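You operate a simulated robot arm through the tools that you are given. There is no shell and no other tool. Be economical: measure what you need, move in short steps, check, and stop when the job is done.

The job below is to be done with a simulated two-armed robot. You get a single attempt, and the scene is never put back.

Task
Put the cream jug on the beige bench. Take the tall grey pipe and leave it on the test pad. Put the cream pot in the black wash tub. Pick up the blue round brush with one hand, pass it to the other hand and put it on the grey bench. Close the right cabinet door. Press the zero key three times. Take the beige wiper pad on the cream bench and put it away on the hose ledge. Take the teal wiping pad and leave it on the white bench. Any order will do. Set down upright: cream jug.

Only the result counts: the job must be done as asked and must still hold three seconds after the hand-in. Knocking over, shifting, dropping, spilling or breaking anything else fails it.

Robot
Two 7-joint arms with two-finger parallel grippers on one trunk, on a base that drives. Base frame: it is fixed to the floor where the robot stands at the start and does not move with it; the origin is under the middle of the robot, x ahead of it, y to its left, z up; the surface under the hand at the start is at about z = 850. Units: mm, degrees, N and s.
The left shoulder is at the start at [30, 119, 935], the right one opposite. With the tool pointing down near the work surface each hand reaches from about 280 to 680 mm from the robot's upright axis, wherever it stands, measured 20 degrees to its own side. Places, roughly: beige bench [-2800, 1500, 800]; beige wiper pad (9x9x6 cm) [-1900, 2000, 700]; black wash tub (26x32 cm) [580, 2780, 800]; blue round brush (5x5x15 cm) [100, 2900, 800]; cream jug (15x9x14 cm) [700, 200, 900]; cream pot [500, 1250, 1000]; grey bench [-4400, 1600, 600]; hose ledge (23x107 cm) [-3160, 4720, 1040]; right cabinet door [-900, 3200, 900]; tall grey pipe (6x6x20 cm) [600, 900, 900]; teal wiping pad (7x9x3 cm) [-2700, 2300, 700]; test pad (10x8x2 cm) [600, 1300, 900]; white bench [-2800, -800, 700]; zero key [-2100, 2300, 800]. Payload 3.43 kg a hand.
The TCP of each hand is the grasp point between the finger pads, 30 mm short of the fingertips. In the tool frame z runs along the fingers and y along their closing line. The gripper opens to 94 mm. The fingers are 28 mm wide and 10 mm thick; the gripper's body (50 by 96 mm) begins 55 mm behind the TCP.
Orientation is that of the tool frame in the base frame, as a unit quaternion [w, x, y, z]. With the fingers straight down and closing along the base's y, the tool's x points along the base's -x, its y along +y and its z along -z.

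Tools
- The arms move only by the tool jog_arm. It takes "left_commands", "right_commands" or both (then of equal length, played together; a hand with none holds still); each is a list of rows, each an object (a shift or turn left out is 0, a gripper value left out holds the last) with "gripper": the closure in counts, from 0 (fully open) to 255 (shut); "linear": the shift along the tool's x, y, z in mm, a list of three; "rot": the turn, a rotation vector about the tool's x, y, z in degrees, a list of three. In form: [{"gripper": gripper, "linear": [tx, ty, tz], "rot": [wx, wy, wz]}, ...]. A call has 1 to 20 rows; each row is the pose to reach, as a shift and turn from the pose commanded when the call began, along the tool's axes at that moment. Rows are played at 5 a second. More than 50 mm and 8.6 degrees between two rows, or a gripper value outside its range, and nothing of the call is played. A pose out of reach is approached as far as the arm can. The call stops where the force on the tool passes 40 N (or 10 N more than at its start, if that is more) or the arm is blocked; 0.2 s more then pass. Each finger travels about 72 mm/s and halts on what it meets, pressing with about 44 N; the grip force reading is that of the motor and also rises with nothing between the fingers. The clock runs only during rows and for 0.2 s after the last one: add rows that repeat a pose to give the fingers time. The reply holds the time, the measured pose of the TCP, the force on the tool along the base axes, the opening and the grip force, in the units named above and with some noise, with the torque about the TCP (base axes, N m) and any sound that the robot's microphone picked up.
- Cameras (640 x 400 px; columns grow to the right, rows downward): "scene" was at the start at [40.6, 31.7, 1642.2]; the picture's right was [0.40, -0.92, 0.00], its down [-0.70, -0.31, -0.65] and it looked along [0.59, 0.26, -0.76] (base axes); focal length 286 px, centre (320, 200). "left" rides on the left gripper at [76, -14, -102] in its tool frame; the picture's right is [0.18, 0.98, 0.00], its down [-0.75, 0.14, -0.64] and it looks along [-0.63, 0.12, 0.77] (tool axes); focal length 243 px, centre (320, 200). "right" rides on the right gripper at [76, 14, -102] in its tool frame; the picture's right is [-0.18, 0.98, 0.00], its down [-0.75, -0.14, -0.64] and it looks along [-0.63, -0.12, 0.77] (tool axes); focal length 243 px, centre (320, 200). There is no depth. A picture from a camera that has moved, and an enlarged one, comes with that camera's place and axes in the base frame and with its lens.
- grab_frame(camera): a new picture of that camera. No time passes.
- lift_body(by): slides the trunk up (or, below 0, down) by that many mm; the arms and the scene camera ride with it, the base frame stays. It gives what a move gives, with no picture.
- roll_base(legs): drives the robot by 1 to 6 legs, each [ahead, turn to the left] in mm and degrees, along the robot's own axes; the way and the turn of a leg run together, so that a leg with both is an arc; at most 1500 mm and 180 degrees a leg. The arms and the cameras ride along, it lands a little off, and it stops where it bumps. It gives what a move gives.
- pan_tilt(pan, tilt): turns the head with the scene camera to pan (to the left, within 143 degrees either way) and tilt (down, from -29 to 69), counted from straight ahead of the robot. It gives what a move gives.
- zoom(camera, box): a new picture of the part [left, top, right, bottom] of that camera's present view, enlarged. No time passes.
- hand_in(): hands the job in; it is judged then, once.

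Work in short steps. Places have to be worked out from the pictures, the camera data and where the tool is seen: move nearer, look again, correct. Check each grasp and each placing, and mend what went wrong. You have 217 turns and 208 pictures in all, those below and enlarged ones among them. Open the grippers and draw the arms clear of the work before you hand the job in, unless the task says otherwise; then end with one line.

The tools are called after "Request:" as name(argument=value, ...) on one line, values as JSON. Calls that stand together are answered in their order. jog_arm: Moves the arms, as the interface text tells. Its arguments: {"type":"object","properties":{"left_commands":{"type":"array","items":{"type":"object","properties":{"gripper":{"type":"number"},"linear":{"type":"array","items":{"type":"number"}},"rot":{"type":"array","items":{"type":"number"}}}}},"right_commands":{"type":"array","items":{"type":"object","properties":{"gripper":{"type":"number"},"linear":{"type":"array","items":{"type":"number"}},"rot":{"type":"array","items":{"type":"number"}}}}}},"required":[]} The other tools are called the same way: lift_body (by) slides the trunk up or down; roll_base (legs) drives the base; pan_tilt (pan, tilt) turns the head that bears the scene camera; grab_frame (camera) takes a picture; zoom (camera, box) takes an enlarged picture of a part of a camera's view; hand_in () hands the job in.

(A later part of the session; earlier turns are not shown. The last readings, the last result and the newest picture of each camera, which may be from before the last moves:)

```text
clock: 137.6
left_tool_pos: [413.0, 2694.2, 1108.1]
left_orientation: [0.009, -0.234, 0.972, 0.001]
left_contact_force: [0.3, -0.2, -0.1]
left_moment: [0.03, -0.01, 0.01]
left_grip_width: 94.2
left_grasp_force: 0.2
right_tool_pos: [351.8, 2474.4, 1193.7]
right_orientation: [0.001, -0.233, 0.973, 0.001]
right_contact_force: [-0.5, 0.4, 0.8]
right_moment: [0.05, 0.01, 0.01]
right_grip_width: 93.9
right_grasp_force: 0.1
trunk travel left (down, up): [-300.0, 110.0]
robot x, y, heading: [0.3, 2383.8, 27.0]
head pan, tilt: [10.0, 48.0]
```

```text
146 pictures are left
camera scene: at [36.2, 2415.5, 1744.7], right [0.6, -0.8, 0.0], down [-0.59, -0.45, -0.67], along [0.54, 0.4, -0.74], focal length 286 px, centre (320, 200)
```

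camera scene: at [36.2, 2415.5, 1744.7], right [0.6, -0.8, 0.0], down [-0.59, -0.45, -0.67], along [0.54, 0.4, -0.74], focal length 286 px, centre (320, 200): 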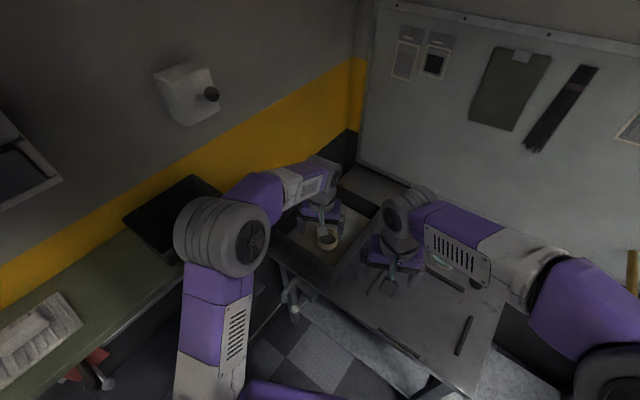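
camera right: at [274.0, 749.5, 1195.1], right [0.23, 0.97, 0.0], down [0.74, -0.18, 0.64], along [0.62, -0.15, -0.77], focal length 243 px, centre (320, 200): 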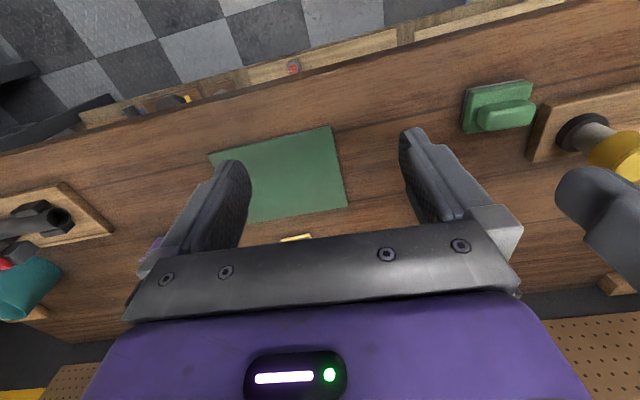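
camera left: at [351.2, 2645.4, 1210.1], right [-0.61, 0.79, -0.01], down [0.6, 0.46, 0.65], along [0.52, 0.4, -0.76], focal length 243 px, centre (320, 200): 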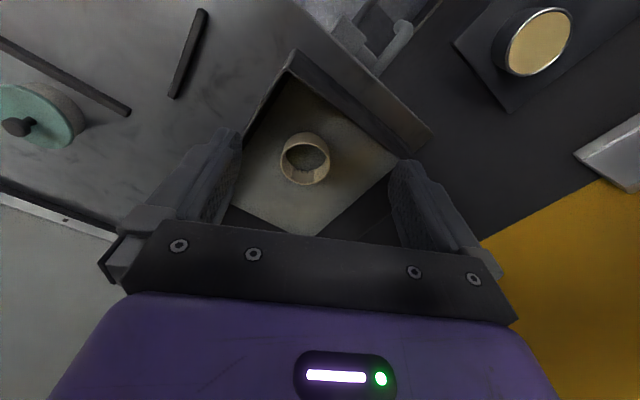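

Pot is in the tub. Next the blue brush on the ledge: I tuck the left arm, back off, turn to face the wall and look.

Request:
jog_arm(left_commands=[{"linear": [45, 0, 0]}, {"linear": [90, 0, 0]}, {"linear": [135, 0, 0]}])

Request:
roll_base(legs=[[-220, 0], [0, 63]])

Request:
pan_tilt(pan=-15, tilt=40)

Request:
grab_frame(camera="scene")

```text
clock: 138.4
left_tool_pos: [295.4, 2635.3, 1105.0]
left_orientation: [0.009, -0.234, 0.972, 0.0]
left_contact_force: [-1.0, -0.8, 0.3]
left_moment: [0.01, -0.04, 0.0]
left_grip_width: 93.8
left_grasp_force: 0.1
right_tool_pos: [352.8, 2474.2, 1192.5]
right_orientation: [0.001, -0.233, 0.972, 0.001]
right_contact_force: [0.3, 0.1, 0.2]
right_moment: [0.01, -0.01, -0.01]
right_grip_width: 93.9
right_grasp_force: 0.0
trunk travel left (down, up): [-300.0, 110.0]
robot x, y, heading: [2.8, 2381.6, 27.0]
head pan, tilt: [10.0, 48.0]
```

```text
clock: 142.8
left_tool_pos: [-275.3, 2662.5, 1104.6]
left_orientation: [0.005, -0.695, 0.719, 0.004]
left_contact_force: [0.2, 0.2, -0.4]
left_moment: [0.0, -0.02, 0.03]
left_grip_width: 94.1
left_grasp_force: 0.1
right_tool_pos: [-108.1, 2635.5, 1192.3]
right_orientation: [0.001, -0.695, 0.719, 0.0]
right_contact_force: [0.0, 0.3, 0.2]
right_moment: [0.01, -0.04, -0.01]
right_grip_width: 94.0
right_grasp_force: 0.0
trunk travel left (down, up): [-300.0, 110.0]
robot x, y, heading: [-192.1, 2283.5, 87.6]
head pan, tilt: [10.0, 48.0]
```

```text
clock: 143.7
left_tool_pos: [-276.1, 2661.8, 1105.9]
left_orientation: [0.007, -0.695, 0.719, 0.005]
left_contact_force: [-0.3, -0.7, 0.2]
left_moment: [0.01, -0.02, -0.02]
left_grip_width: 93.8
left_grasp_force: 0.1
right_tool_pos: [-107.1, 2634.3, 1192.1]
right_orientation: [0.001, -0.695, 0.719, 0.001]
right_contact_force: [-1.7, 0.3, -0.2]
right_moment: [-0.01, 0.04, 0.01]
right_grip_width: 94.0
right_grasp_force: 0.0
trunk travel left (down, up): [-300.0, 110.0]
robot x, y, heading: [-191.8, 2285.2, 88.0]
head pan, tilt: [-15.0, 40.0]
```

```text
145 pictures are left
camera scene: at [-172.2, 2334.1, 1756.1], right [0.96, -0.29, 0.0], down [-0.19, -0.62, -0.77], along [0.22, 0.73, -0.64], focal length 286 px, centre (320, 200)
```

scene: 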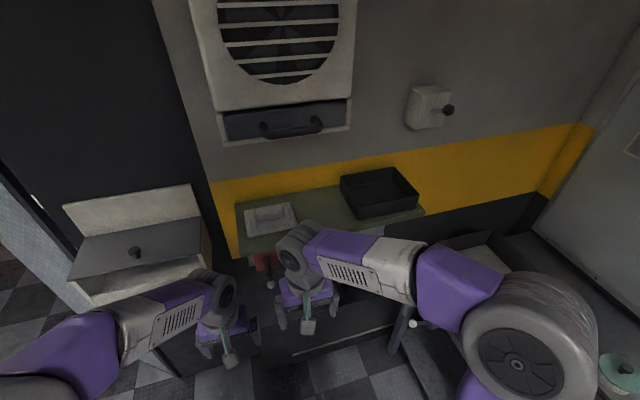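

The shelf and arm hide the ledge; lower the trunk 250 mm for a view under the shelf.

Request:
lift_body(by=-250)

Request:
pan_tilt(pan=-20, tilt=30)

Request:
grab_frame(camera="scene")

Request:
grab_frame(camera="right")

```text
clock: 146.3
left_tool_pos: [-274.8, 2661.1, 855.3]
left_orientation: [0.007, -0.695, 0.719, 0.005]
left_contact_force: [0.1, 0.4, -0.5]
left_moment: [0.02, 0.02, 0.04]
left_grip_width: 94.1
left_grasp_force: 0.0
right_tool_pos: [-106.8, 2634.8, 942.8]
right_orientation: [0.0, -0.694, 0.72, 0.001]
right_contact_force: [-0.3, -0.6, -0.3]
right_moment: [-0.02, 0.0, 0.02]
right_grip_width: 94.0
right_grasp_force: 0.1
trunk travel left (down, up): [-50.0, 360.0]
robot x, y, heading: [-197.6, 2283.5, 88.0]
head pan, tilt: [-15.0, 40.0]
```

```text
clock: 147.0
left_tool_pos: [-275.7, 2662.2, 854.6]
left_orientation: [0.006, -0.695, 0.719, 0.005]
left_contact_force: [0.4, -1.3, 0.4]
left_moment: [-0.02, 0.0, 0.01]
left_grip_width: 93.8
left_grasp_force: 0.0
right_tool_pos: [-107.6, 2634.4, 941.2]
right_orientation: [0.0, -0.695, 0.719, 0.001]
right_contact_force: [1.1, -0.5, 0.5]
right_moment: [0.05, 0.01, 0.03]
right_grip_width: 94.1
right_grasp_force: 0.0
trunk travel left (down, up): [-50.0, 360.0]
robot x, y, heading: [-194.7, 2284.0, 88.0]
head pan, tilt: [-20.0, 30.0]
```

```text
144 pictures are left
camera scene: at [-163.1, 2336.7, 1521.4], right [0.93, -0.37, 0.0], down [-0.19, -0.46, -0.87], along [0.32, 0.8, -0.5], focal length 286 px, centre (320, 200)
```

scene: 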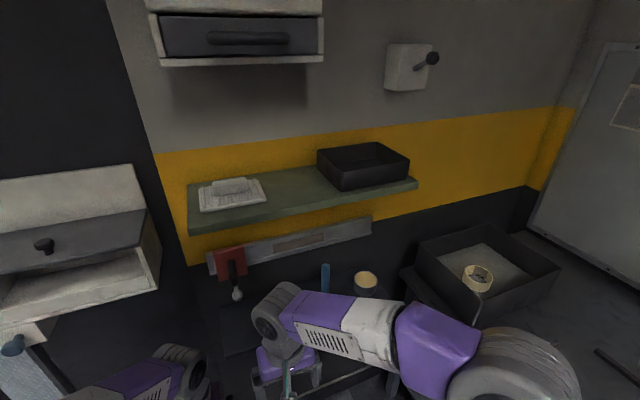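

```text
143 pictures are left
camera right: at [-123.7, 2558.5, 1045.3], right [-0.98, 0.22, 0.0], down [0.17, 0.75, 0.64], along [0.14, 0.63, -0.77], focal length 243 px, centre (320, 200)
```

right: 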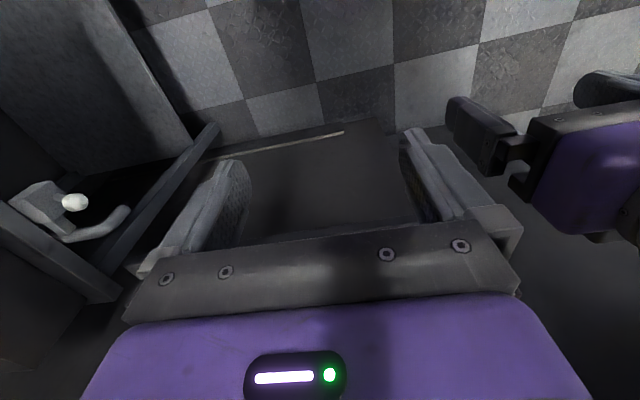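

The brush top is at ≈(93,2930,920), under the green shelf. I tuck the left arm more and shift the base to put the brush ahead-right, for a horizontal grasp by the right hand.

Request:
jog_arm(left_commands=[{"linear": [40, 0, 0]}, {"linear": [70, 0, 0]}])

Request:
roll_base(legs=[[0, -30], [90, 0], [0, 32]])

Request:
pan_tilt(pan=-10, tilt=30)

Request:
grab_frame(camera="scene")

```text
clock: 147.6
left_tool_pos: [-277.7, 2593.8, 853.9]
left_orientation: [0.006, -0.695, 0.719, 0.004]
left_contact_force: [-0.3, 1.3, -0.6]
left_moment: [0.01, 0.0, -0.02]
left_grip_width: 94.1
left_grasp_force: 0.0
right_tool_pos: [-107.1, 2635.1, 941.6]
right_orientation: [0.0, -0.695, 0.719, 0.002]
right_contact_force: [-0.8, 0.0, -0.1]
right_moment: [-0.04, 0.04, -0.03]
right_grip_width: 93.8
right_grasp_force: 0.0
trunk travel left (down, up): [-50.0, 360.0]
robot x, y, heading: [-197.7, 2284.7, 87.9]
head pan, tilt: [-20.0, 30.0]
```

```text
clock: 151.8
left_tool_pos: [-243.7, 2664.8, 854.7]
left_orientation: [-0.007, 0.71, -0.704, -0.005]
left_contact_force: [0.4, -0.7, -0.7]
left_moment: [0.01, -0.01, 0.0]
left_grip_width: 93.9
left_grasp_force: 0.0
right_tool_pos: [-74.9, 2714.4, 941.3]
right_orientation: [0.001, 0.71, -0.704, 0.0]
right_contact_force: [-0.5, 0.9, 0.4]
right_moment: [0.0, 0.0, 0.02]
right_grip_width: 94.0
right_grasp_force: 0.0
trunk travel left (down, up): [-50.0, 360.0]
robot x, y, heading: [-149.0, 2359.3, 90.3]
head pan, tilt: [-20.0, 30.0]
```

```text
clock: 152.5
left_tool_pos: [-242.4, 2665.3, 853.6]
left_orientation: [-0.005, 0.71, -0.704, -0.004]
left_contact_force: [-1.1, -0.3, -0.2]
left_moment: [0.01, -0.01, 0.0]
left_grip_width: 94.0
left_grasp_force: 0.0
right_tool_pos: [-75.0, 2714.5, 940.2]
right_orientation: [0.0, 0.71, -0.704, -0.001]
right_contact_force: [0.5, -0.6, 0.4]
right_moment: [0.0, -0.01, 0.02]
right_grip_width: 94.3
right_grasp_force: 0.1
trunk travel left (down, up): [-50.0, 360.0]
robot x, y, heading: [-149.2, 2358.0, 90.4]
head pan, tilt: [-10.0, 30.0]
```

```text
142 pictures are left
camera scene: at [-133.1, 2417.8, 1521.5], right [0.99, -0.17, 0.0], down [-0.08, -0.49, -0.87], along [0.14, 0.85, -0.5], focal length 286 px, centre (320, 200)
```

scene: 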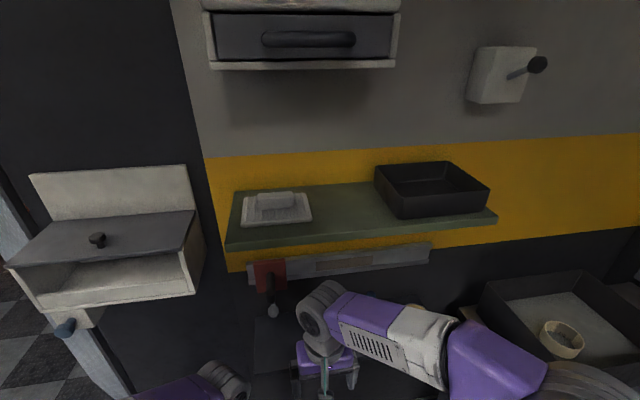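

I move the right hand to in front of the brush while pitching the tool 60° toward horizontal.

Request:
jog_arm(right_commands=[{"linear": [0, -21, 6], "rot": [0, -7.5, 0]}, {"linear": [0, -42, 12], "rot": [0, -15, 0]}, {"linear": [0, -63, 18], "rot": [0, -22.5, 0]}, {"linear": [0, -84, 25], "rot": [0, -30, 0]}, {"linear": [-10, -105, 31], "rot": [0, -37.5, 0]}, {"linear": [-20, -126, 37], "rot": [0, -45, 0]}, {"linear": [-30, -147, 43], "rot": [0, -52.5, 0]}, {"linear": [-40, -168, 50], "rot": [0, -60, 0]}])

Request:
grab_frame(camera="right")

Request:
grab_frame(camera="scene")

```text
clock: 154.3
left_tool_pos: [-242.5, 2665.2, 855.5]
left_orientation: [-0.006, 0.711, -0.704, -0.005]
left_contact_force: [0.8, 0.1, 0.2]
left_moment: [-0.01, 0.01, -0.01]
left_grip_width: 93.8
left_grasp_force: 0.0
right_tool_pos: [96.7, 2779.2, 917.6]
right_orientation: [-0.344, 0.62, -0.617, -0.342]
right_contact_force: [-0.3, -0.2, 0.4]
right_moment: [0.02, -0.01, 0.02]
right_grip_width: 93.9
right_grasp_force: 0.1
right hand out of reach, approached as far as the arm can: row 6, 7, 8
trunk travel left (down, up): [-50.0, 360.0]
robot x, y, heading: [-147.0, 2357.9, 90.2]
head pan, tilt: [-10.0, 30.0]
```

```text
141 pictures are left
camera right: at [82.5, 2651.8, 909.3], right [-0.98, 0.1, 0.15], down [0.14, -0.15, 0.98], along [0.12, 0.98, 0.13], focal length 243 px, centre (320, 200)
```

right: 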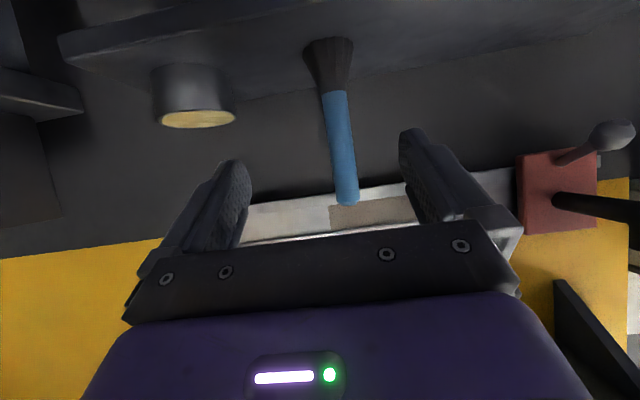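

```text
140 pictures are left
camera scene: at [-132.5, 2417.0, 1521.5], right [0.99, -0.17, 0.0], down [-0.08, -0.49, -0.87], along [0.14, 0.85, -0.5], focal length 286 px, centre (320, 200)
```

scene: 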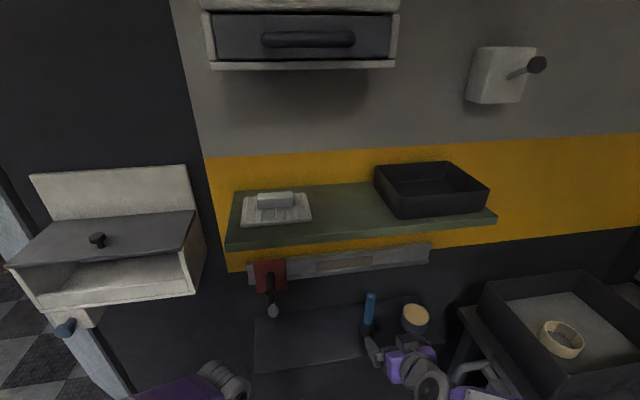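

Brush handle is at ≈(83,2895), z 800–948. I advance partway, centring it between the fingers.

Request:
jog_arm(right_commands=[{"linear": [-10, 7, 25]}, {"linear": [-20, 14, 55]}])

Request:
grab_frame(camera="right")

Request:
zoom(camera="scene", box=[300, 240, 480, 390])

```text
clock: 154.9
left_tool_pos: [-240.8, 2666.3, 854.0]
left_orientation: [-0.005, 0.71, -0.704, -0.006]
left_contact_force: [2.2, -0.9, 0.2]
left_moment: [0.0, 0.1, 0.01]
left_grip_width: 94.2
left_grasp_force: 0.0
right_tool_pos: [95.3, 2837.5, 903.6]
right_orientation: [0.353, -0.607, 0.621, 0.348]
right_contact_force: [-10.2, 2.8, 3.6]
right_moment: [-0.37, -0.4, -0.68]
right_grip_width: 94.0
right_grasp_force: 0.0
trunk travel left (down, up): [-50.0, 360.0]
robot x, y, heading: [-149.8, 2357.4, 90.5]
head pan, tilt: [-10.0, 30.0]
```

```text
139 pictures are left
camera right: at [80.1, 2710.4, 890.0], right [-0.98, 0.12, 0.16], down [0.14, -0.17, 0.97], along [0.14, 0.98, 0.15], focal length 243 px, centre (320, 200)
```

right: 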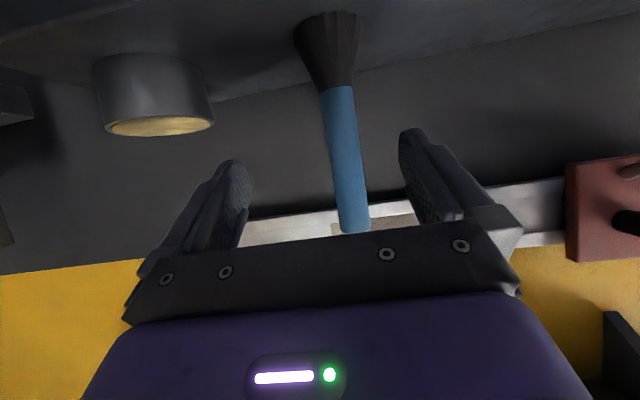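

```text
2.67 times, centred on (390, 315) of scene
camera zoom: at [-129.4, 2419.4, 1521.3], right [0.99, -0.17, 0.0], down [-0.09, -0.49, -0.87], along [0.14, 0.85, -0.5], focal length 762 px, centre (133, -107)
```

zoom: 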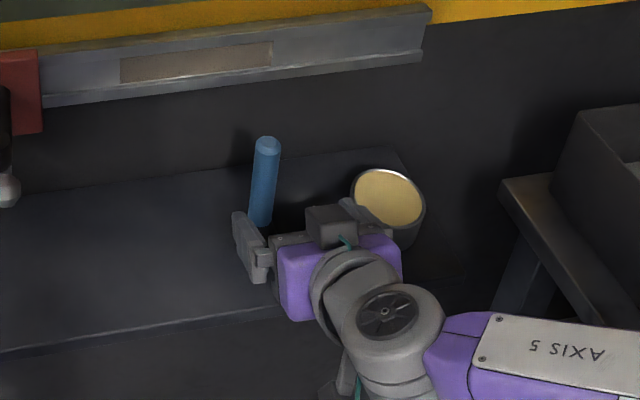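

A sideways force of −10 N appeared: the arm probably touches the clamp at the tub bench's edge. I back off along the same path and inspect.

Request:
jog_arm(right_commands=[{"linear": [10, -3, -28]}, {"linear": [20, -6, -55]}])

Request:
pan_tilt(pan=-30, tilt=50)

Request:
grab_frame(camera="scene")

```text
clock: 155.5
left_tool_pos: [-242.3, 2663.9, 854.0]
left_orientation: [-0.006, 0.711, -0.703, -0.005]
left_contact_force: [0.8, 0.0, -0.5]
left_moment: [0.0, 0.01, 0.03]
left_grip_width: 94.0
left_grasp_force: 0.2
right_tool_pos: [89.2, 2786.6, 921.2]
right_orientation: [-0.351, 0.615, -0.61, -0.355]
right_contact_force: [-0.5, -0.5, -0.1]
right_moment: [-0.02, 0.01, 0.0]
right_grip_width: 94.2
right_grasp_force: 0.1
right hand out of reach, approached as far as the arm can: row 2
trunk travel left (down, up): [-50.0, 360.0]
robot x, y, heading: [-148.6, 2359.5, 90.4]
head pan, tilt: [-10.0, 30.0]
```

```text
clock: 156.3
left_tool_pos: [-242.7, 2667.0, 854.5]
left_orientation: [-0.005, 0.71, -0.704, -0.005]
left_contact_force: [0.4, 0.2, -0.6]
left_moment: [-0.03, 0.05, 0.01]
left_grip_width: 94.1
left_grasp_force: 0.1
right_tool_pos: [90.3, 2786.8, 920.1]
right_orientation: [-0.351, 0.616, -0.61, -0.355]
right_contact_force: [-0.1, -1.0, -0.3]
right_moment: [-0.05, 0.02, -0.02]
right_grip_width: 94.0
right_grasp_force: 0.0
trunk travel left (down, up): [-50.0, 360.0]
robot x, y, heading: [-151.9, 2358.3, 90.2]
head pan, tilt: [-30.0, 50.0]
```

```text
137 pictures are left
camera scene: at [-110.2, 2395.6, 1492.0], right [0.87, -0.49, 0.0], down [-0.38, -0.67, -0.64], along [0.32, 0.56, -0.77], focal length 286 px, centre (320, 200)
```

scene: 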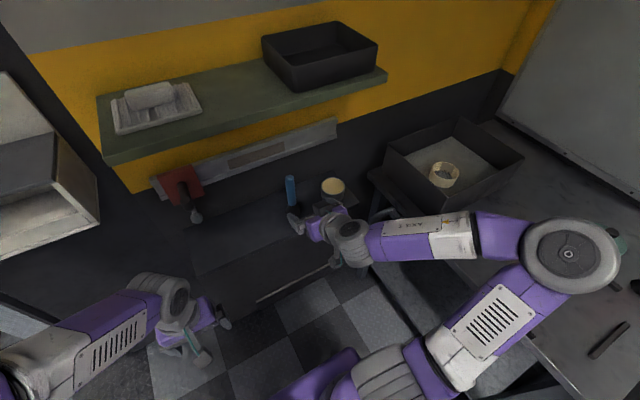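

The right elbow hangs low over the tub bench. I raise the trunk 200 mm so the elbow clears, then lower only the hand.

Request:
lift_body(by=200)

Request:
jog_arm(right_commands=[{"linear": [35, 0, 20]}, {"linear": [70, 0, 41]}, {"linear": [105, 0, 61]}, {"linear": [140, 0, 82]}, {"linear": [173, 0, 100]}])

Request:
grab_frame(camera="scene")

Request:
grab_frame(camera="right")

```text
clock: 158.5
left_tool_pos: [-243.0, 2666.0, 1054.3]
left_orientation: [-0.006, 0.71, -0.704, -0.005]
left_contact_force: [-0.6, -0.8, 0.0]
left_moment: [0.0, 0.0, -0.03]
left_grip_width: 93.8
left_grasp_force: 0.1
right_tool_pos: [88.9, 2787.5, 1120.9]
right_orientation: [-0.351, 0.615, -0.61, -0.355]
right_contact_force: [-0.6, 0.4, 1.2]
right_moment: [0.0, 0.05, 0.02]
right_grip_width: 93.9
right_grasp_force: 0.2
trunk travel left (down, up): [-250.0, 160.0]
robot x, y, heading: [-147.5, 2354.3, 90.3]
head pan, tilt: [-30.0, 50.0]
```

```text
clock: 159.7
left_tool_pos: [-243.5, 2666.9, 1054.9]
left_orientation: [-0.006, 0.711, -0.704, -0.004]
left_contact_force: [-0.2, 0.9, -0.3]
left_moment: [0.02, -0.01, 0.0]
left_grip_width: 94.0
left_grasp_force: 0.1
right_tool_pos: [99.2, 2796.4, 942.7]
right_orientation: [-0.347, 0.618, -0.611, -0.352]
right_contact_force: [-0.8, -0.3, 0.5]
right_moment: [0.05, -0.02, -0.02]
right_grip_width: 93.8
right_grasp_force: 0.1
right hand out of reach, approached as far as the arm can: row 1, 2, 3, 4, 5
trunk travel left (down, up): [-250.0, 160.0]
robot x, y, heading: [-148.1, 2358.2, 90.2]
head pan, tilt: [-30.0, 50.0]
```

```text
136 pictures are left
camera scene: at [-111.4, 2396.5, 1692.0], right [0.87, -0.49, 0.0], down [-0.38, -0.67, -0.64], along [0.32, 0.56, -0.77], focal length 286 px, centre (320, 200)
```

scene: 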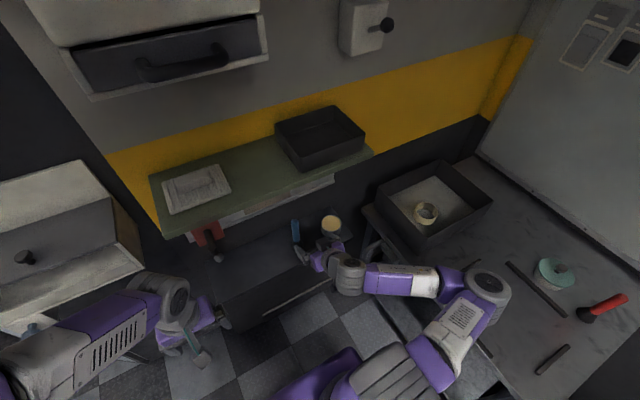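

```text
135 pictures are left
camera right: at [86.9, 2668.4, 931.7], right [-0.98, 0.08, 0.16], down [0.14, -0.17, 0.98], along [0.11, 0.98, 0.15], focal length 243 px, centre (320, 200)
```

right: 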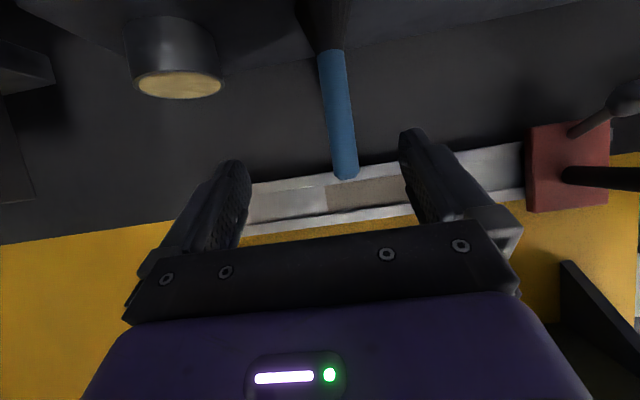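

Elbow is clear now. Advance to the handle: TCP target (84,2893,905), in two steps with force check.

Request:
jog_arm(right_commands=[{"linear": [-4, 8, 25]}, {"linear": [-8, 15, 50]}, {"linear": [-12, 15, 75]}])

Request:
grab_frame(camera="right")

```text
clock: 160.5
left_tool_pos: [-242.2, 2664.9, 1053.5]
left_orientation: [-0.006, 0.71, -0.704, -0.004]
left_contact_force: [0.3, -0.1, -0.3]
left_moment: [0.03, -0.02, -0.03]
left_grip_width: 94.1
left_grasp_force: 0.0
right_tool_pos: [88.7, 2870.2, 928.3]
right_orientation: [-0.348, 0.616, -0.612, -0.353]
right_contact_force: [-0.3, 0.6, -0.4]
right_moment: [0.03, 0.03, 0.03]
right_grip_width: 93.7
right_grasp_force: 0.1
right hand out of reach, approached as far as the arm can: row 1, 2, 3
trunk travel left (down, up): [-250.0, 160.0]
robot x, y, heading: [-147.5, 2359.6, 90.2]
head pan, tilt: [-30.0, 50.0]
```

```text
134 pictures are left
camera right: at [75.8, 2742.8, 915.7], right [-0.98, 0.08, 0.16], down [0.15, -0.17, 0.97], along [0.11, 0.98, 0.15], focal length 243 px, centre (320, 200)
```

right: 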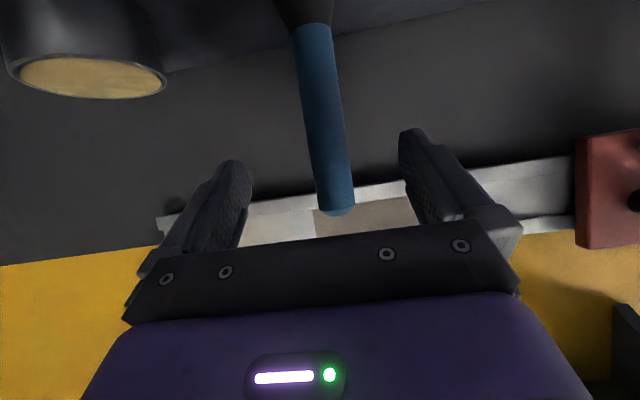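

Handle centred between the fingers. Go the last ~38 mm and close.

Request:
jog_arm(right_commands=[{"linear": [3, 0, 20]}, {"linear": [5, 0, 38]}, {"linear": [5, 0, 38], "gripper": 255}, {"linear": [5, 0, 38]}, {"linear": [5, 0, 38]}, {"linear": [5, 0, 38]}, {"linear": [5, 0, 38]}])

Request:
grab_frame(camera="right")

Request:
zoom(camera="scene", box=[220, 160, 420, 320])

```text
clock: 162.1
left_tool_pos: [-244.2, 2666.1, 1055.1]
left_orientation: [-0.006, 0.71, -0.704, -0.004]
left_contact_force: [0.4, 0.1, -0.2]
left_moment: [-0.01, -0.02, -0.04]
left_grip_width: 93.8
left_grasp_force: 0.0
right_tool_pos: [92.6, 2901.8, 915.6]
right_orientation: [-0.348, 0.617, -0.611, -0.354]
right_contact_force: [-0.2, 0.3, 0.6]
right_moment: [-0.03, -0.02, -0.04]
right_grip_width: 27.3
right_grasp_force: 43.9
right hand out of reach, approached as far as the arm can: row 1, 2, 3, 4, 5, 6, 7
trunk travel left (down, up): [-250.0, 160.0]
robot x, y, heading: [-150.1, 2356.1, 90.3]
head pan, tilt: [-30.0, 50.0]
```

```text
133 pictures are left
camera right: at [79.3, 2774.5, 903.3], right [-0.98, 0.08, 0.16], down [0.15, -0.17, 0.97], along [0.11, 0.98, 0.15], focal length 243 px, centre (320, 200)
```

right: 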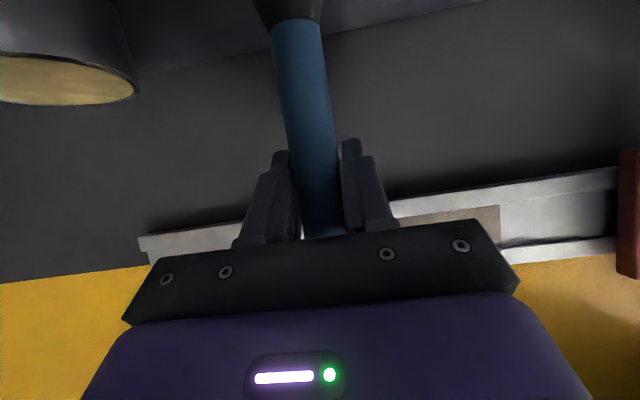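

```text
2.50 times, centred on (320, 240) of scene
camera zoom: at [-110.2, 2395.6, 1691.9], right [0.87, -0.49, 0.0], down [-0.38, -0.67, -0.64], along [0.32, 0.56, -0.77], focal length 715 px, centre (320, 100)
```

zoom: 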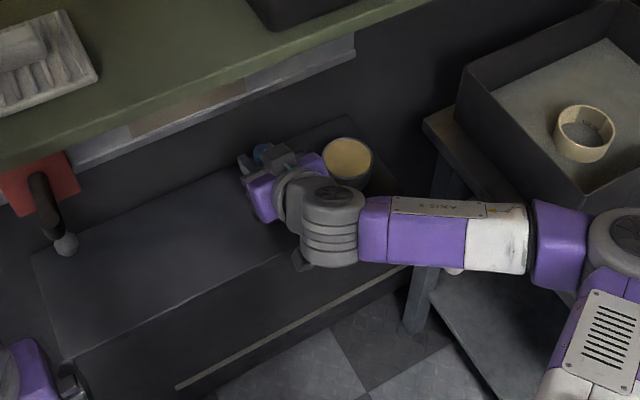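

Gripped (27 mm). Lift 40 mm, then draw back out from under the shelf.

Request:
jog_arm(right_commands=[{"linear": [-17, 0, -10]}, {"linear": [-35, 0, -20]}, {"linear": [-15, 0, -55]}, {"linear": [5, 0, -90]}, {"linear": [15, 0, -120]}])

Request:
grab_frame(camera="scene")

```text
clock: 163.3
left_tool_pos: [-242.1, 2665.5, 1054.3]
left_orientation: [-0.006, 0.71, -0.704, -0.005]
left_contact_force: [-0.1, -0.4, -0.8]
left_moment: [0.03, 0.0, 0.0]
left_grip_width: 94.4
left_grasp_force: 0.0
right_tool_pos: [94.4, 2792.1, 963.2]
right_orientation: [-0.351, 0.615, -0.61, -0.356]
right_contact_force: [0.4, -0.7, -1.0]
right_moment: [0.0, 0.01, 0.02]
right_grip_width: 27.4
right_grasp_force: 43.7
trunk travel left (down, up): [-250.0, 160.0]
robot x, y, heading: [-148.6, 2358.9, 90.3]
head pan, tilt: [-30.0, 50.0]
```

```text
131 pictures are left
camera scene: at [-110.1, 2394.7, 1692.0], right [0.87, -0.49, 0.0], down [-0.38, -0.67, -0.64], along [0.32, 0.56, -0.77], focal length 286 px, centre (320, 200)
```

scene: 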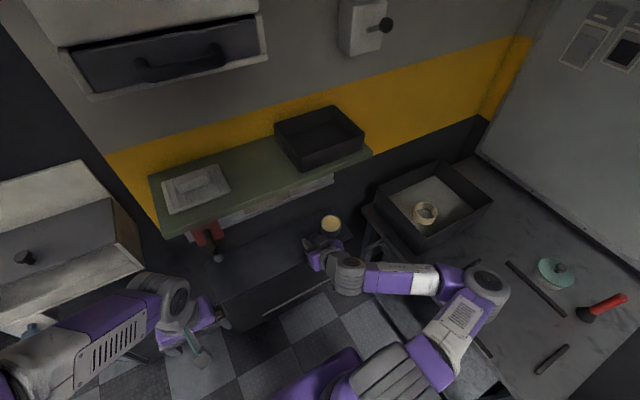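

Brush held. Back the robot away from the wall to free space, then set up the hand-over.

Request:
roll_base(legs=[[-500, 0]])

Request:
jog_arm(right_commands=[{"linear": [0, 0, 0], "rot": [0, 7.5, 0]}, {"linear": [0, 10, -10], "rot": [0, 15, 0]}, {"linear": [0, 30, -20], "rot": [0, 22.5, 0]}, {"linear": [0, 50, -30], "rot": [0, 30, 0]}, {"linear": [0, 70, -40], "rot": [0, 37.5, 0]}, {"linear": [0, 90, -40], "rot": [0, 45, 0]}, {"linear": [0, 110, -40], "rot": [0, 52.5, 0]}, {"linear": [0, 130, -40], "rot": [0, 60, 0]}])

Request:
pan_tilt(pan=0, tilt=50)

Request:
grab_frame(camera="scene")

Request:
grab_frame(camera="right")

```text
clock: 166.2
left_tool_pos: [-239.6, 2165.2, 1056.0]
left_orientation: [-0.006, 0.711, -0.704, -0.005]
left_contact_force: [0.7, -0.1, 0.0]
left_moment: [0.02, 0.01, 0.01]
left_grip_width: 93.9
left_grasp_force: 0.1
right_tool_pos: [96.7, 2294.0, 963.7]
right_orientation: [-0.35, 0.616, -0.609, -0.356]
right_contact_force: [0.0, 0.8, -1.0]
right_moment: [0.0, 0.05, 0.0]
right_grip_width: 27.6
right_grasp_force: 44.0
trunk travel left (down, up): [-250.0, 160.0]
robot x, y, heading: [-141.8, 1857.8, 90.5]
head pan, tilt: [-30.0, 50.0]
```

```text
clock: 168.0
left_tool_pos: [-238.7, 2165.8, 1055.6]
left_orientation: [-0.006, 0.71, -0.704, -0.005]
left_contact_force: [0.4, -0.2, 0.5]
left_moment: [0.03, 0.04, -0.02]
left_grip_width: 94.1
left_grasp_force: 0.1
right_tool_pos: [12.0, 2241.9, 1011.8]
right_orientation: [0.001, 0.711, -0.703, 0.0]
right_contact_force: [0.4, 0.0, -1.1]
right_moment: [0.07, -0.02, -0.01]
right_grip_width: 27.4
right_grasp_force: 44.3
right hand out of reach, approached as far as the arm can: row 8
trunk travel left (down, up): [-250.0, 160.0]
robot x, y, heading: [-143.7, 1854.5, 90.3]
head pan, tilt: [-30.0, 50.0]
```

```text
clock: 169.0
left_tool_pos: [-239.4, 2165.8, 1054.9]
left_orientation: [-0.006, 0.711, -0.703, -0.004]
left_contact_force: [0.3, -0.5, 0.7]
left_moment: [0.0, -0.01, 0.01]
left_grip_width: 93.8
left_grasp_force: 0.0
right_tool_pos: [12.8, 2243.6, 1010.4]
right_orientation: [0.0, 0.711, -0.704, -0.001]
right_contact_force: [0.2, 0.9, 0.0]
right_moment: [0.06, -0.01, 0.0]
right_grip_width: 27.4
right_grasp_force: 43.9
trunk travel left (down, up): [-250.0, 160.0]
robot x, y, heading: [-142.7, 1860.2, 90.6]
head pan, tilt: [0.0, 50.0]
```

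```text
130 pictures are left
camera scene: at [-144.6, 1906.6, 1691.9], right [1.0, 0.01, 0.0], down [0.01, -0.77, -0.64], along [-0.01, 0.64, -0.77], focal length 286 px, centre (320, 200)
```

scene: 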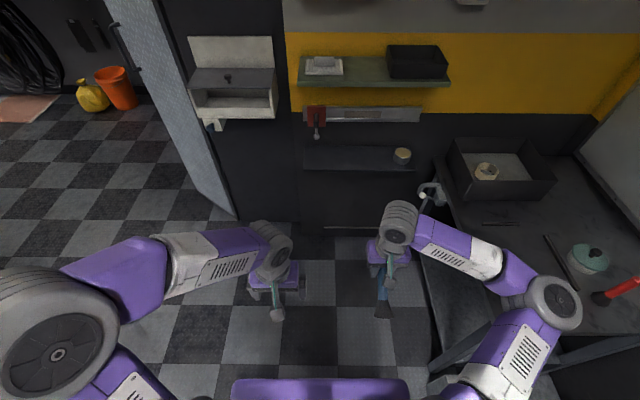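

```text
129 pictures are left
camera right: at [-0.5, 2167.4, 1114.9], right [-0.98, 0.17, 0.0], down [0.13, 0.76, 0.64], along [0.11, 0.63, -0.77], focal length 243 px, centre (320, 200)
```

right: 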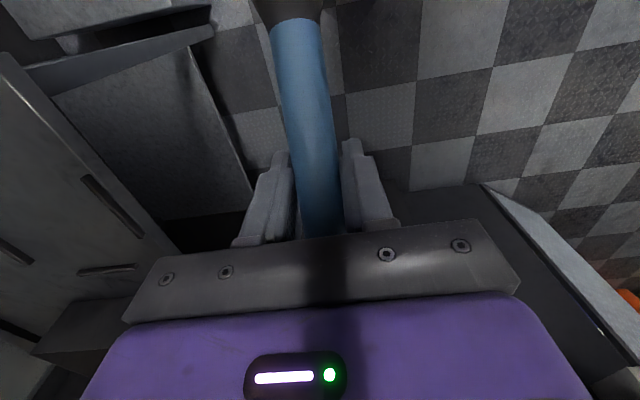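

The brush now hangs 30° below horizontal, bristles toward the robot, from the right TCP. I move the right hand farther out and central so the left can come from behind.

Request:
jog_arm(right_commands=[{"linear": [-45, 20, -5]}, {"linear": [-90, 50, -10]}, {"linear": [-130, 80, -15]}, {"linear": [-160, 105, -20]}, {"linear": [-177, 123, -20]}])

Request:
jog_arm(left_commands=[{"linear": [0, 0, 0], "rot": [0, -7.5, 0]}, {"linear": [-20, 0, 0], "rot": [0, -15, 0]}, {"linear": [-40, 0, 0], "rot": [0, -22.5, 0]}, {"linear": [-60, 0, 0], "rot": [0, -30, 0]}, {"linear": [-80, 0, 0], "rot": [0, -37.5, 0]}, {"linear": [-100, 0, 0], "rot": [0, -45, 0]}, {"linear": [-110, 0, 0], "rot": [0, -52.5, 0]}, {"linear": [-120, 0, 0], "rot": [0, -60, 0]}])

Request:
grab_frame(camera="scene")

Request:
grab_frame(camera="left")

```text
refused: row 2 steps farther than a row can; nothing moved
```

```text
clock: 170.8
left_tool_pos: [-235.1, 2297.7, 1057.7]
left_orientation: [-0.358, 0.613, -0.606, -0.36]
left_contact_force: [-0.2, 0.1, -0.2]
left_moment: [0.0, -0.01, -0.02]
left_grip_width: 94.1
left_grasp_force: 0.0
left hand out of reach, approached as far as the arm can: row 7, 8
right_tool_pos: [12.6, 2244.3, 1011.1]
right_orientation: [0.001, 0.71, -0.704, 0.001]
right_contact_force: [0.7, 0.2, -0.9]
right_moment: [0.02, 0.0, 0.03]
right_grip_width: 27.8
right_grasp_force: 44.2
trunk travel left (down, up): [-250.0, 160.0]
robot x, y, heading: [-148.3, 1861.5, 90.3]
head pan, tilt: [0.0, 50.0]
```

```text
128 pictures are left
camera scene: at [-144.5, 1907.7, 1691.9], right [1.0, 0.01, 0.0], down [0.01, -0.77, -0.64], along [-0.01, 0.64, -0.77], focal length 286 px, centre (320, 200)
```

scene: 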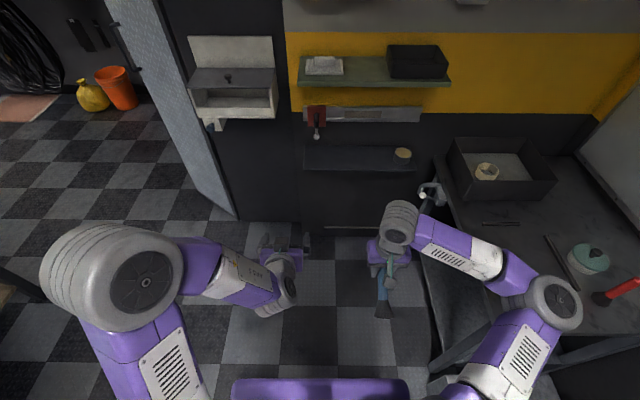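

```text
127 pictures are left
camera left: at [-218.9, 2171.7, 1040.6], right [-0.98, -0.1, -0.16], down [-0.14, -0.2, 0.97], along [-0.13, 0.98, 0.18], focal length 243 px, centre (320, 200)
```

left: 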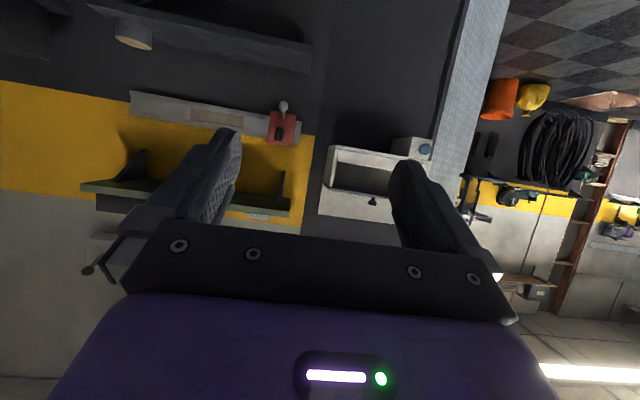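

Left hand is pitched ready. Move the right hand with shorter steps.

Request:
jog_arm(right_commands=[{"linear": [-40, 10, -5]}, {"linear": [-80, 30, -10]}, {"linear": [-115, 55, -15]}, {"linear": [-150, 80, -20]}, {"linear": [-176, 103, -20]}])

Request:
grab_frame(camera="scene")

Request:
grab_frame(camera="left")

```text
clock: 172.0
left_tool_pos: [-235.4, 2296.5, 1058.0]
left_orientation: [-0.356, 0.614, -0.605, -0.36]
left_contact_force: [0.1, -0.2, -0.1]
left_moment: [0.04, -0.02, 0.04]
left_grip_width: 94.0
left_grasp_force: 0.0
right_tool_pos: [22.7, 2280.9, 1012.4]
right_orientation: [0.001, 0.711, -0.703, 0.0]
right_contact_force: [-0.7, 0.9, -0.4]
right_moment: [0.03, 0.04, 0.0]
right_grip_width: 27.8
right_grasp_force: 44.3
right hand out of reach, approached as far as the arm can: row 1, 2, 3, 4, 5
trunk travel left (down, up): [-250.0, 160.0]
robot x, y, heading: [-144.9, 1860.7, 90.5]
head pan, tilt: [0.0, 50.0]
```

```text
126 pictures are left
camera scene: at [-144.9, 1906.6, 1691.9], right [1.0, 0.01, 0.0], down [0.01, -0.77, -0.64], along [-0.01, 0.64, -0.77], focal length 286 px, centre (320, 200)
```

scene: 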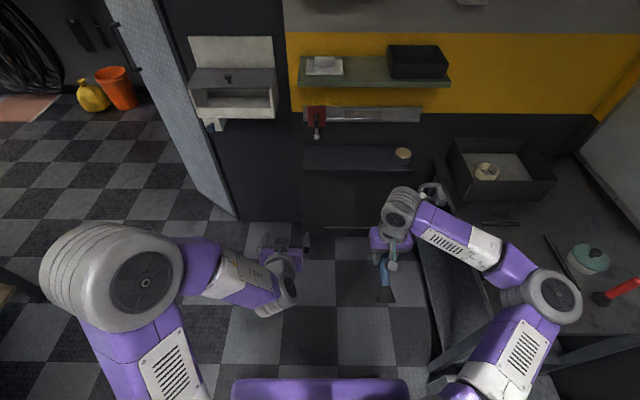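

```text
125 pictures are left
camera left: at [-219.4, 2171.0, 1041.0], right [-0.98, -0.1, -0.16], down [-0.14, -0.19, 0.97], along [-0.13, 0.98, 0.18], focal length 243 px, centre (320, 200)
```

left: 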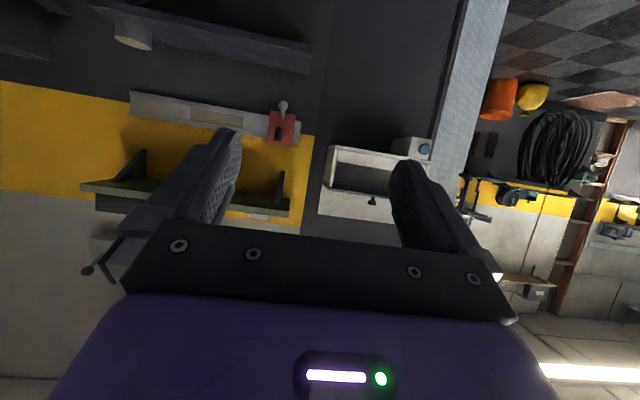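

The right arm seems near a joint limit in this posture. I try raising and drawing it in toward its starting posture to unwind it.

Request:
jog_arm(right_commands=[{"linear": [20, 0, -40]}, {"linear": [40, 20, -80]}, {"linear": [50, 50, -120]}, {"linear": [50, 80, -140]}])

Request:
jog_arm(right_commands=[{"linear": [-40, 0, 0]}, {"linear": [-80, 0, 0]}, {"linear": [-120, 0, 0]}, {"linear": [-160, 0, 0]}])

Request:
grab_frame(camera="scene")

```text
refused: row 3 steps farther than a row can; nothing moved
```

```text
clock: 173.0
left_tool_pos: [-234.2, 2297.5, 1057.9]
left_orientation: [-0.357, 0.613, -0.607, -0.359]
left_contact_force: [0.4, 0.5, 0.0]
left_moment: [-0.01, -0.02, 0.02]
left_grip_width: 93.8
left_grasp_force: 0.0
right_tool_pos: [71.7, 2338.3, 994.4]
right_orientation: [0.001, 0.711, -0.704, 0.0]
right_contact_force: [0.0, -0.2, 0.0]
right_moment: [0.03, 0.0, -0.01]
right_grip_width: 27.5
right_grasp_force: 43.7
right hand out of reach, approached as far as the arm can: row 1, 2, 3, 4
trunk travel left (down, up): [-250.0, 160.0]
robot x, y, heading: [-142.9, 1860.0, 90.2]
head pan, tilt: [0.0, 50.0]
```

```text
124 pictures are left
camera scene: at [-143.9, 1907.5, 1691.9], right [1.0, 0.01, 0.0], down [0.01, -0.77, -0.64], along [-0.01, 0.64, -0.77], focal length 286 px, centre (320, 200)
```

scene: 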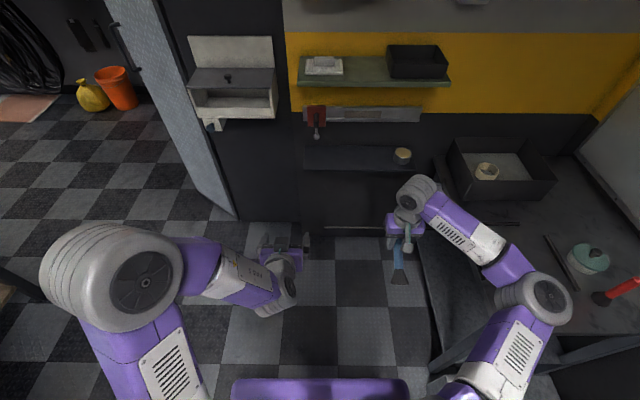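

Request:
jog_arm(right_commands=[{"linear": [0, 0, -40]}, {"linear": [10, 0, -80]}, {"linear": [20, 0, -120]}, {"linear": [40, 0, -160]}, {"linear": [60, 15, -195]}])

Request:
grab_frame(camera="scene")

```text
clock: 174.2
left_tool_pos: [-235.4, 2295.5, 1057.6]
left_orientation: [-0.357, 0.613, -0.605, -0.36]
left_contact_force: [-0.4, 0.0, 0.6]
left_moment: [0.02, -0.05, -0.03]
left_grip_width: 94.0
left_grasp_force: 0.1
right_tool_pos: [60.1, 2277.1, 1190.4]
right_orientation: [0.0, 0.709, -0.705, -0.001]
right_contact_force: [-0.4, 0.0, -0.4]
right_moment: [0.04, -0.03, -0.01]
right_grip_width: 27.9
right_grasp_force: 43.9
right hand out of reach, approached as far as the arm can: row 1, 2, 3, 4, 5
trunk travel left (down, up): [-250.0, 160.0]
robot x, y, heading: [-147.1, 1858.2, 90.4]
head pan, tilt: [0.0, 50.0]
```

```text
123 pictures are left
camera scene: at [-145.7, 1904.9, 1692.0], right [1.0, 0.01, 0.0], down [0.01, -0.77, -0.64], along [-0.01, 0.64, -0.77], focal length 286 px, centre (320, 200)
```

scene: 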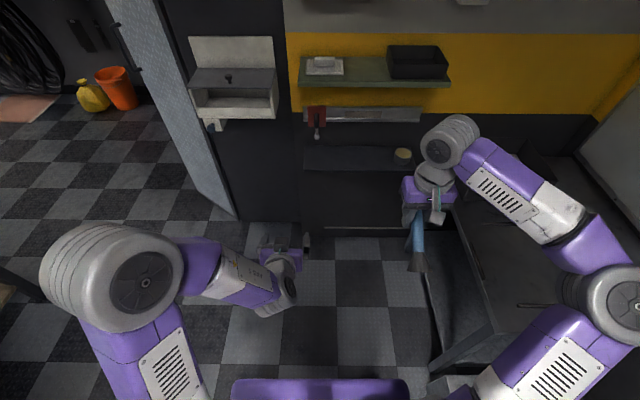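

Request:
jog_arm(right_commands=[{"linear": [20, 40, 0]}, {"linear": [30, 80, 0]}, {"linear": [40, 115, 0]}])

Request:
jog_arm(right_commands=[{"linear": [-40, 0, 0]}, {"linear": [-80, 0, 0]}, {"linear": [-120, 0, 10]}, {"linear": [-150, 0, 30]}])

Request:
grab_frame(camera="scene")

```text
clock: 175.0
left_tool_pos: [-235.0, 2296.1, 1057.1]
left_orientation: [-0.357, 0.614, -0.606, -0.36]
left_contact_force: [0.8, -1.3, 0.0]
left_moment: [-0.01, -0.04, 0.03]
left_grip_width: 93.9
left_grasp_force: 0.0
right_tool_pos: [24.2, 2245.0, 1188.8]
right_orientation: [0.002, 0.711, -0.703, 0.0]
right_contact_force: [0.2, -0.9, 0.1]
right_moment: [0.09, -0.02, 0.04]
right_grip_width: 27.4
right_grasp_force: 43.4
right hand out of reach, approached as far as the arm can: row 1, 2, 3
trunk travel left (down, up): [-250.0, 160.0]
robot x, y, heading: [-146.4, 1860.1, 90.8]
head pan, tilt: [0.0, 50.0]
```

```text
clock: 176.0
left_tool_pos: [-235.3, 2298.4, 1057.3]
left_orientation: [-0.357, 0.613, -0.607, -0.359]
left_contact_force: [-0.2, 1.2, 0.7]
left_moment: [0.0, -0.05, 0.0]
left_grip_width: 94.0
left_grasp_force: 0.0
right_tool_pos: [86.9, 2313.8, 1133.6]
right_orientation: [0.002, 0.71, -0.704, 0.0]
right_contact_force: [-0.6, 1.1, -0.5]
right_moment: [0.08, 0.04, -0.01]
right_grip_width: 27.5
right_grasp_force: 44.1
right hand out of reach, approached as far as the arm can: row 1, 2, 3, 4
trunk travel left (down, up): [-250.0, 160.0]
robot x, y, heading: [-145.1, 1859.1, 90.4]
head pan, tilt: [0.0, 50.0]
```

```text
122 pictures are left
camera scene: at [-143.4, 1907.4, 1691.9], right [1.0, 0.01, 0.0], down [0.01, -0.77, -0.64], along [-0.01, 0.64, -0.77], focal length 286 px, centre (320, 200)
```

scene: 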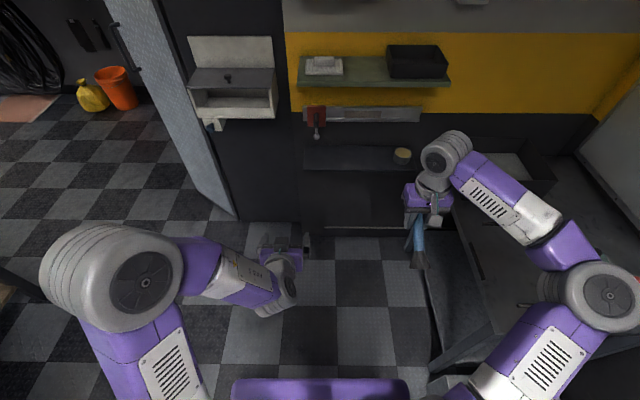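

I test whether yawing the right hand relieves the limit.

Request:
jog_arm(right_commands=[{"rot": [0, 0, -8]}, {"rot": [0, 0, -16]}, {"rot": [0, 0, -24]}, {"rot": [0, 0, -32]}, {"rot": [0, 0, -40]}])

Request:
grab_frame(camera="scene")

```text
clock: 177.2
left_tool_pos: [-236.2, 2297.4, 1058.4]
left_orientation: [-0.356, 0.613, -0.606, -0.359]
left_contact_force: [-0.3, 0.2, 0.7]
left_moment: [-0.02, -0.01, 0.01]
left_grip_width: 94.1
left_grasp_force: 0.0
right_tool_pos: [92.4, 2310.9, 1133.4]
right_orientation: [0.002, 0.909, -0.418, 0.0]
right_contact_force: [-0.9, 0.6, -1.4]
right_moment: [0.05, 0.05, 0.02]
right_grip_width: 27.6
right_grasp_force: 44.1
trunk travel left (down, up): [-250.0, 160.0]
robot x, y, heading: [-145.8, 1856.7, 90.5]
head pan, tilt: [0.0, 50.0]
```

```text
121 pictures are left
camera scene: at [-144.7, 1906.6, 1691.9], right [1.0, 0.01, 0.0], down [0.01, -0.77, -0.64], along [-0.01, 0.64, -0.77], focal length 286 px, centre (320, 200)
```

scene: 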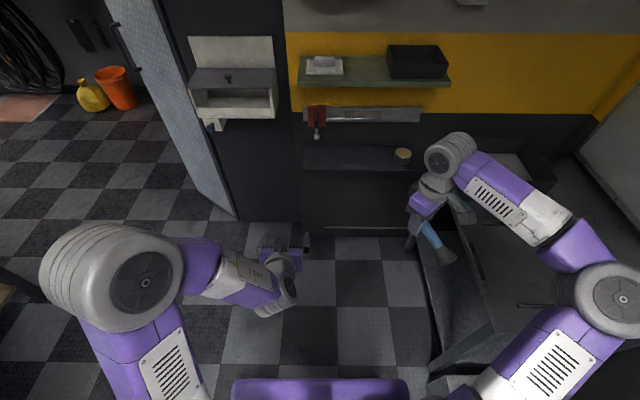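

Yaw was the limit. With the yaw freed I bring the hand back to its starting posture region, then yaw back.

Request:
jog_arm(right_commands=[{"linear": [-8, 45, 0]}, {"linear": [-15, 90, 0]}, {"linear": [-22, 135, 0]}, {"linear": [-31, 180, 0]}])

Request:
jog_arm(right_commands=[{"rot": [0, 0, 8]}, {"rot": [0, 0, 16]}, {"rot": [0, 0, 24]}, {"rot": [0, 0, 32]}, {"rot": [0, 0, 40]}])

Request:
grab_frame(camera="scene")

```text
clock: 178.2
left_tool_pos: [-236.1, 2297.3, 1058.1]
left_orientation: [-0.356, 0.614, -0.606, -0.36]
left_contact_force: [0.2, 0.1, -0.6]
left_moment: [0.0, 0.0, 0.03]
left_grip_width: 93.7
left_grasp_force: 0.1
right_tool_pos: [10.9, 2239.9, 1134.3]
right_orientation: [0.002, 0.908, -0.419, -0.001]
right_contact_force: [-0.4, -1.0, -1.1]
right_moment: [0.04, 0.08, 0.0]
right_grip_width: 27.5
right_grasp_force: 43.9
right hand out of reach, approached as far as the arm can: row 1, 2, 3, 4
trunk travel left (down, up): [-250.0, 160.0]
robot x, y, heading: [-140.7, 1856.0, 90.7]
head pan, tilt: [0.0, 50.0]
```

```text
clock: 179.4
left_tool_pos: [-235.7, 2298.4, 1057.3]
left_orientation: [-0.357, 0.613, -0.607, -0.359]
left_contact_force: [-0.2, 0.0, -0.1]
left_moment: [-0.01, 0.03, -0.02]
left_grip_width: 94.1
left_grasp_force: 0.1
right_tool_pos: [12.2, 2243.8, 1131.6]
right_orientation: [0.001, 0.709, -0.705, -0.001]
right_contact_force: [0.3, -0.2, -1.0]
right_moment: [0.04, 0.02, -0.03]
right_grip_width: 27.5
right_grasp_force: 43.8
right hand out of reach, approached as far as the arm can: row 3, 4, 5
trunk travel left (down, up): [-250.0, 160.0]
robot x, y, heading: [-141.6, 1858.3, 90.3]
head pan, tilt: [0.0, 50.0]
```

```text
120 pictures are left
camera scene: at [-144.8, 1906.6, 1691.9], right [1.0, 0.01, 0.0], down [0.01, -0.77, -0.64], along [-0.01, 0.64, -0.77], focal length 286 px, centre (320, 200)
```

scene: 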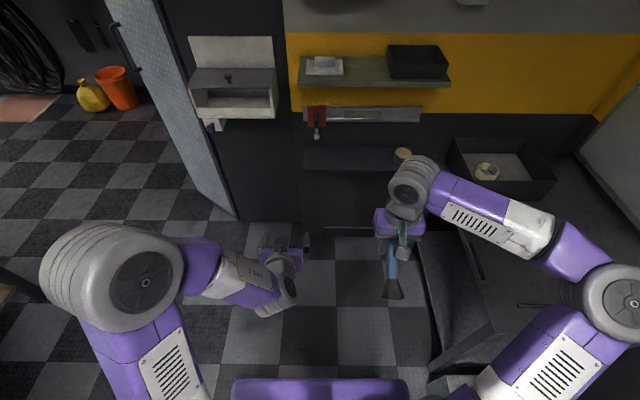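

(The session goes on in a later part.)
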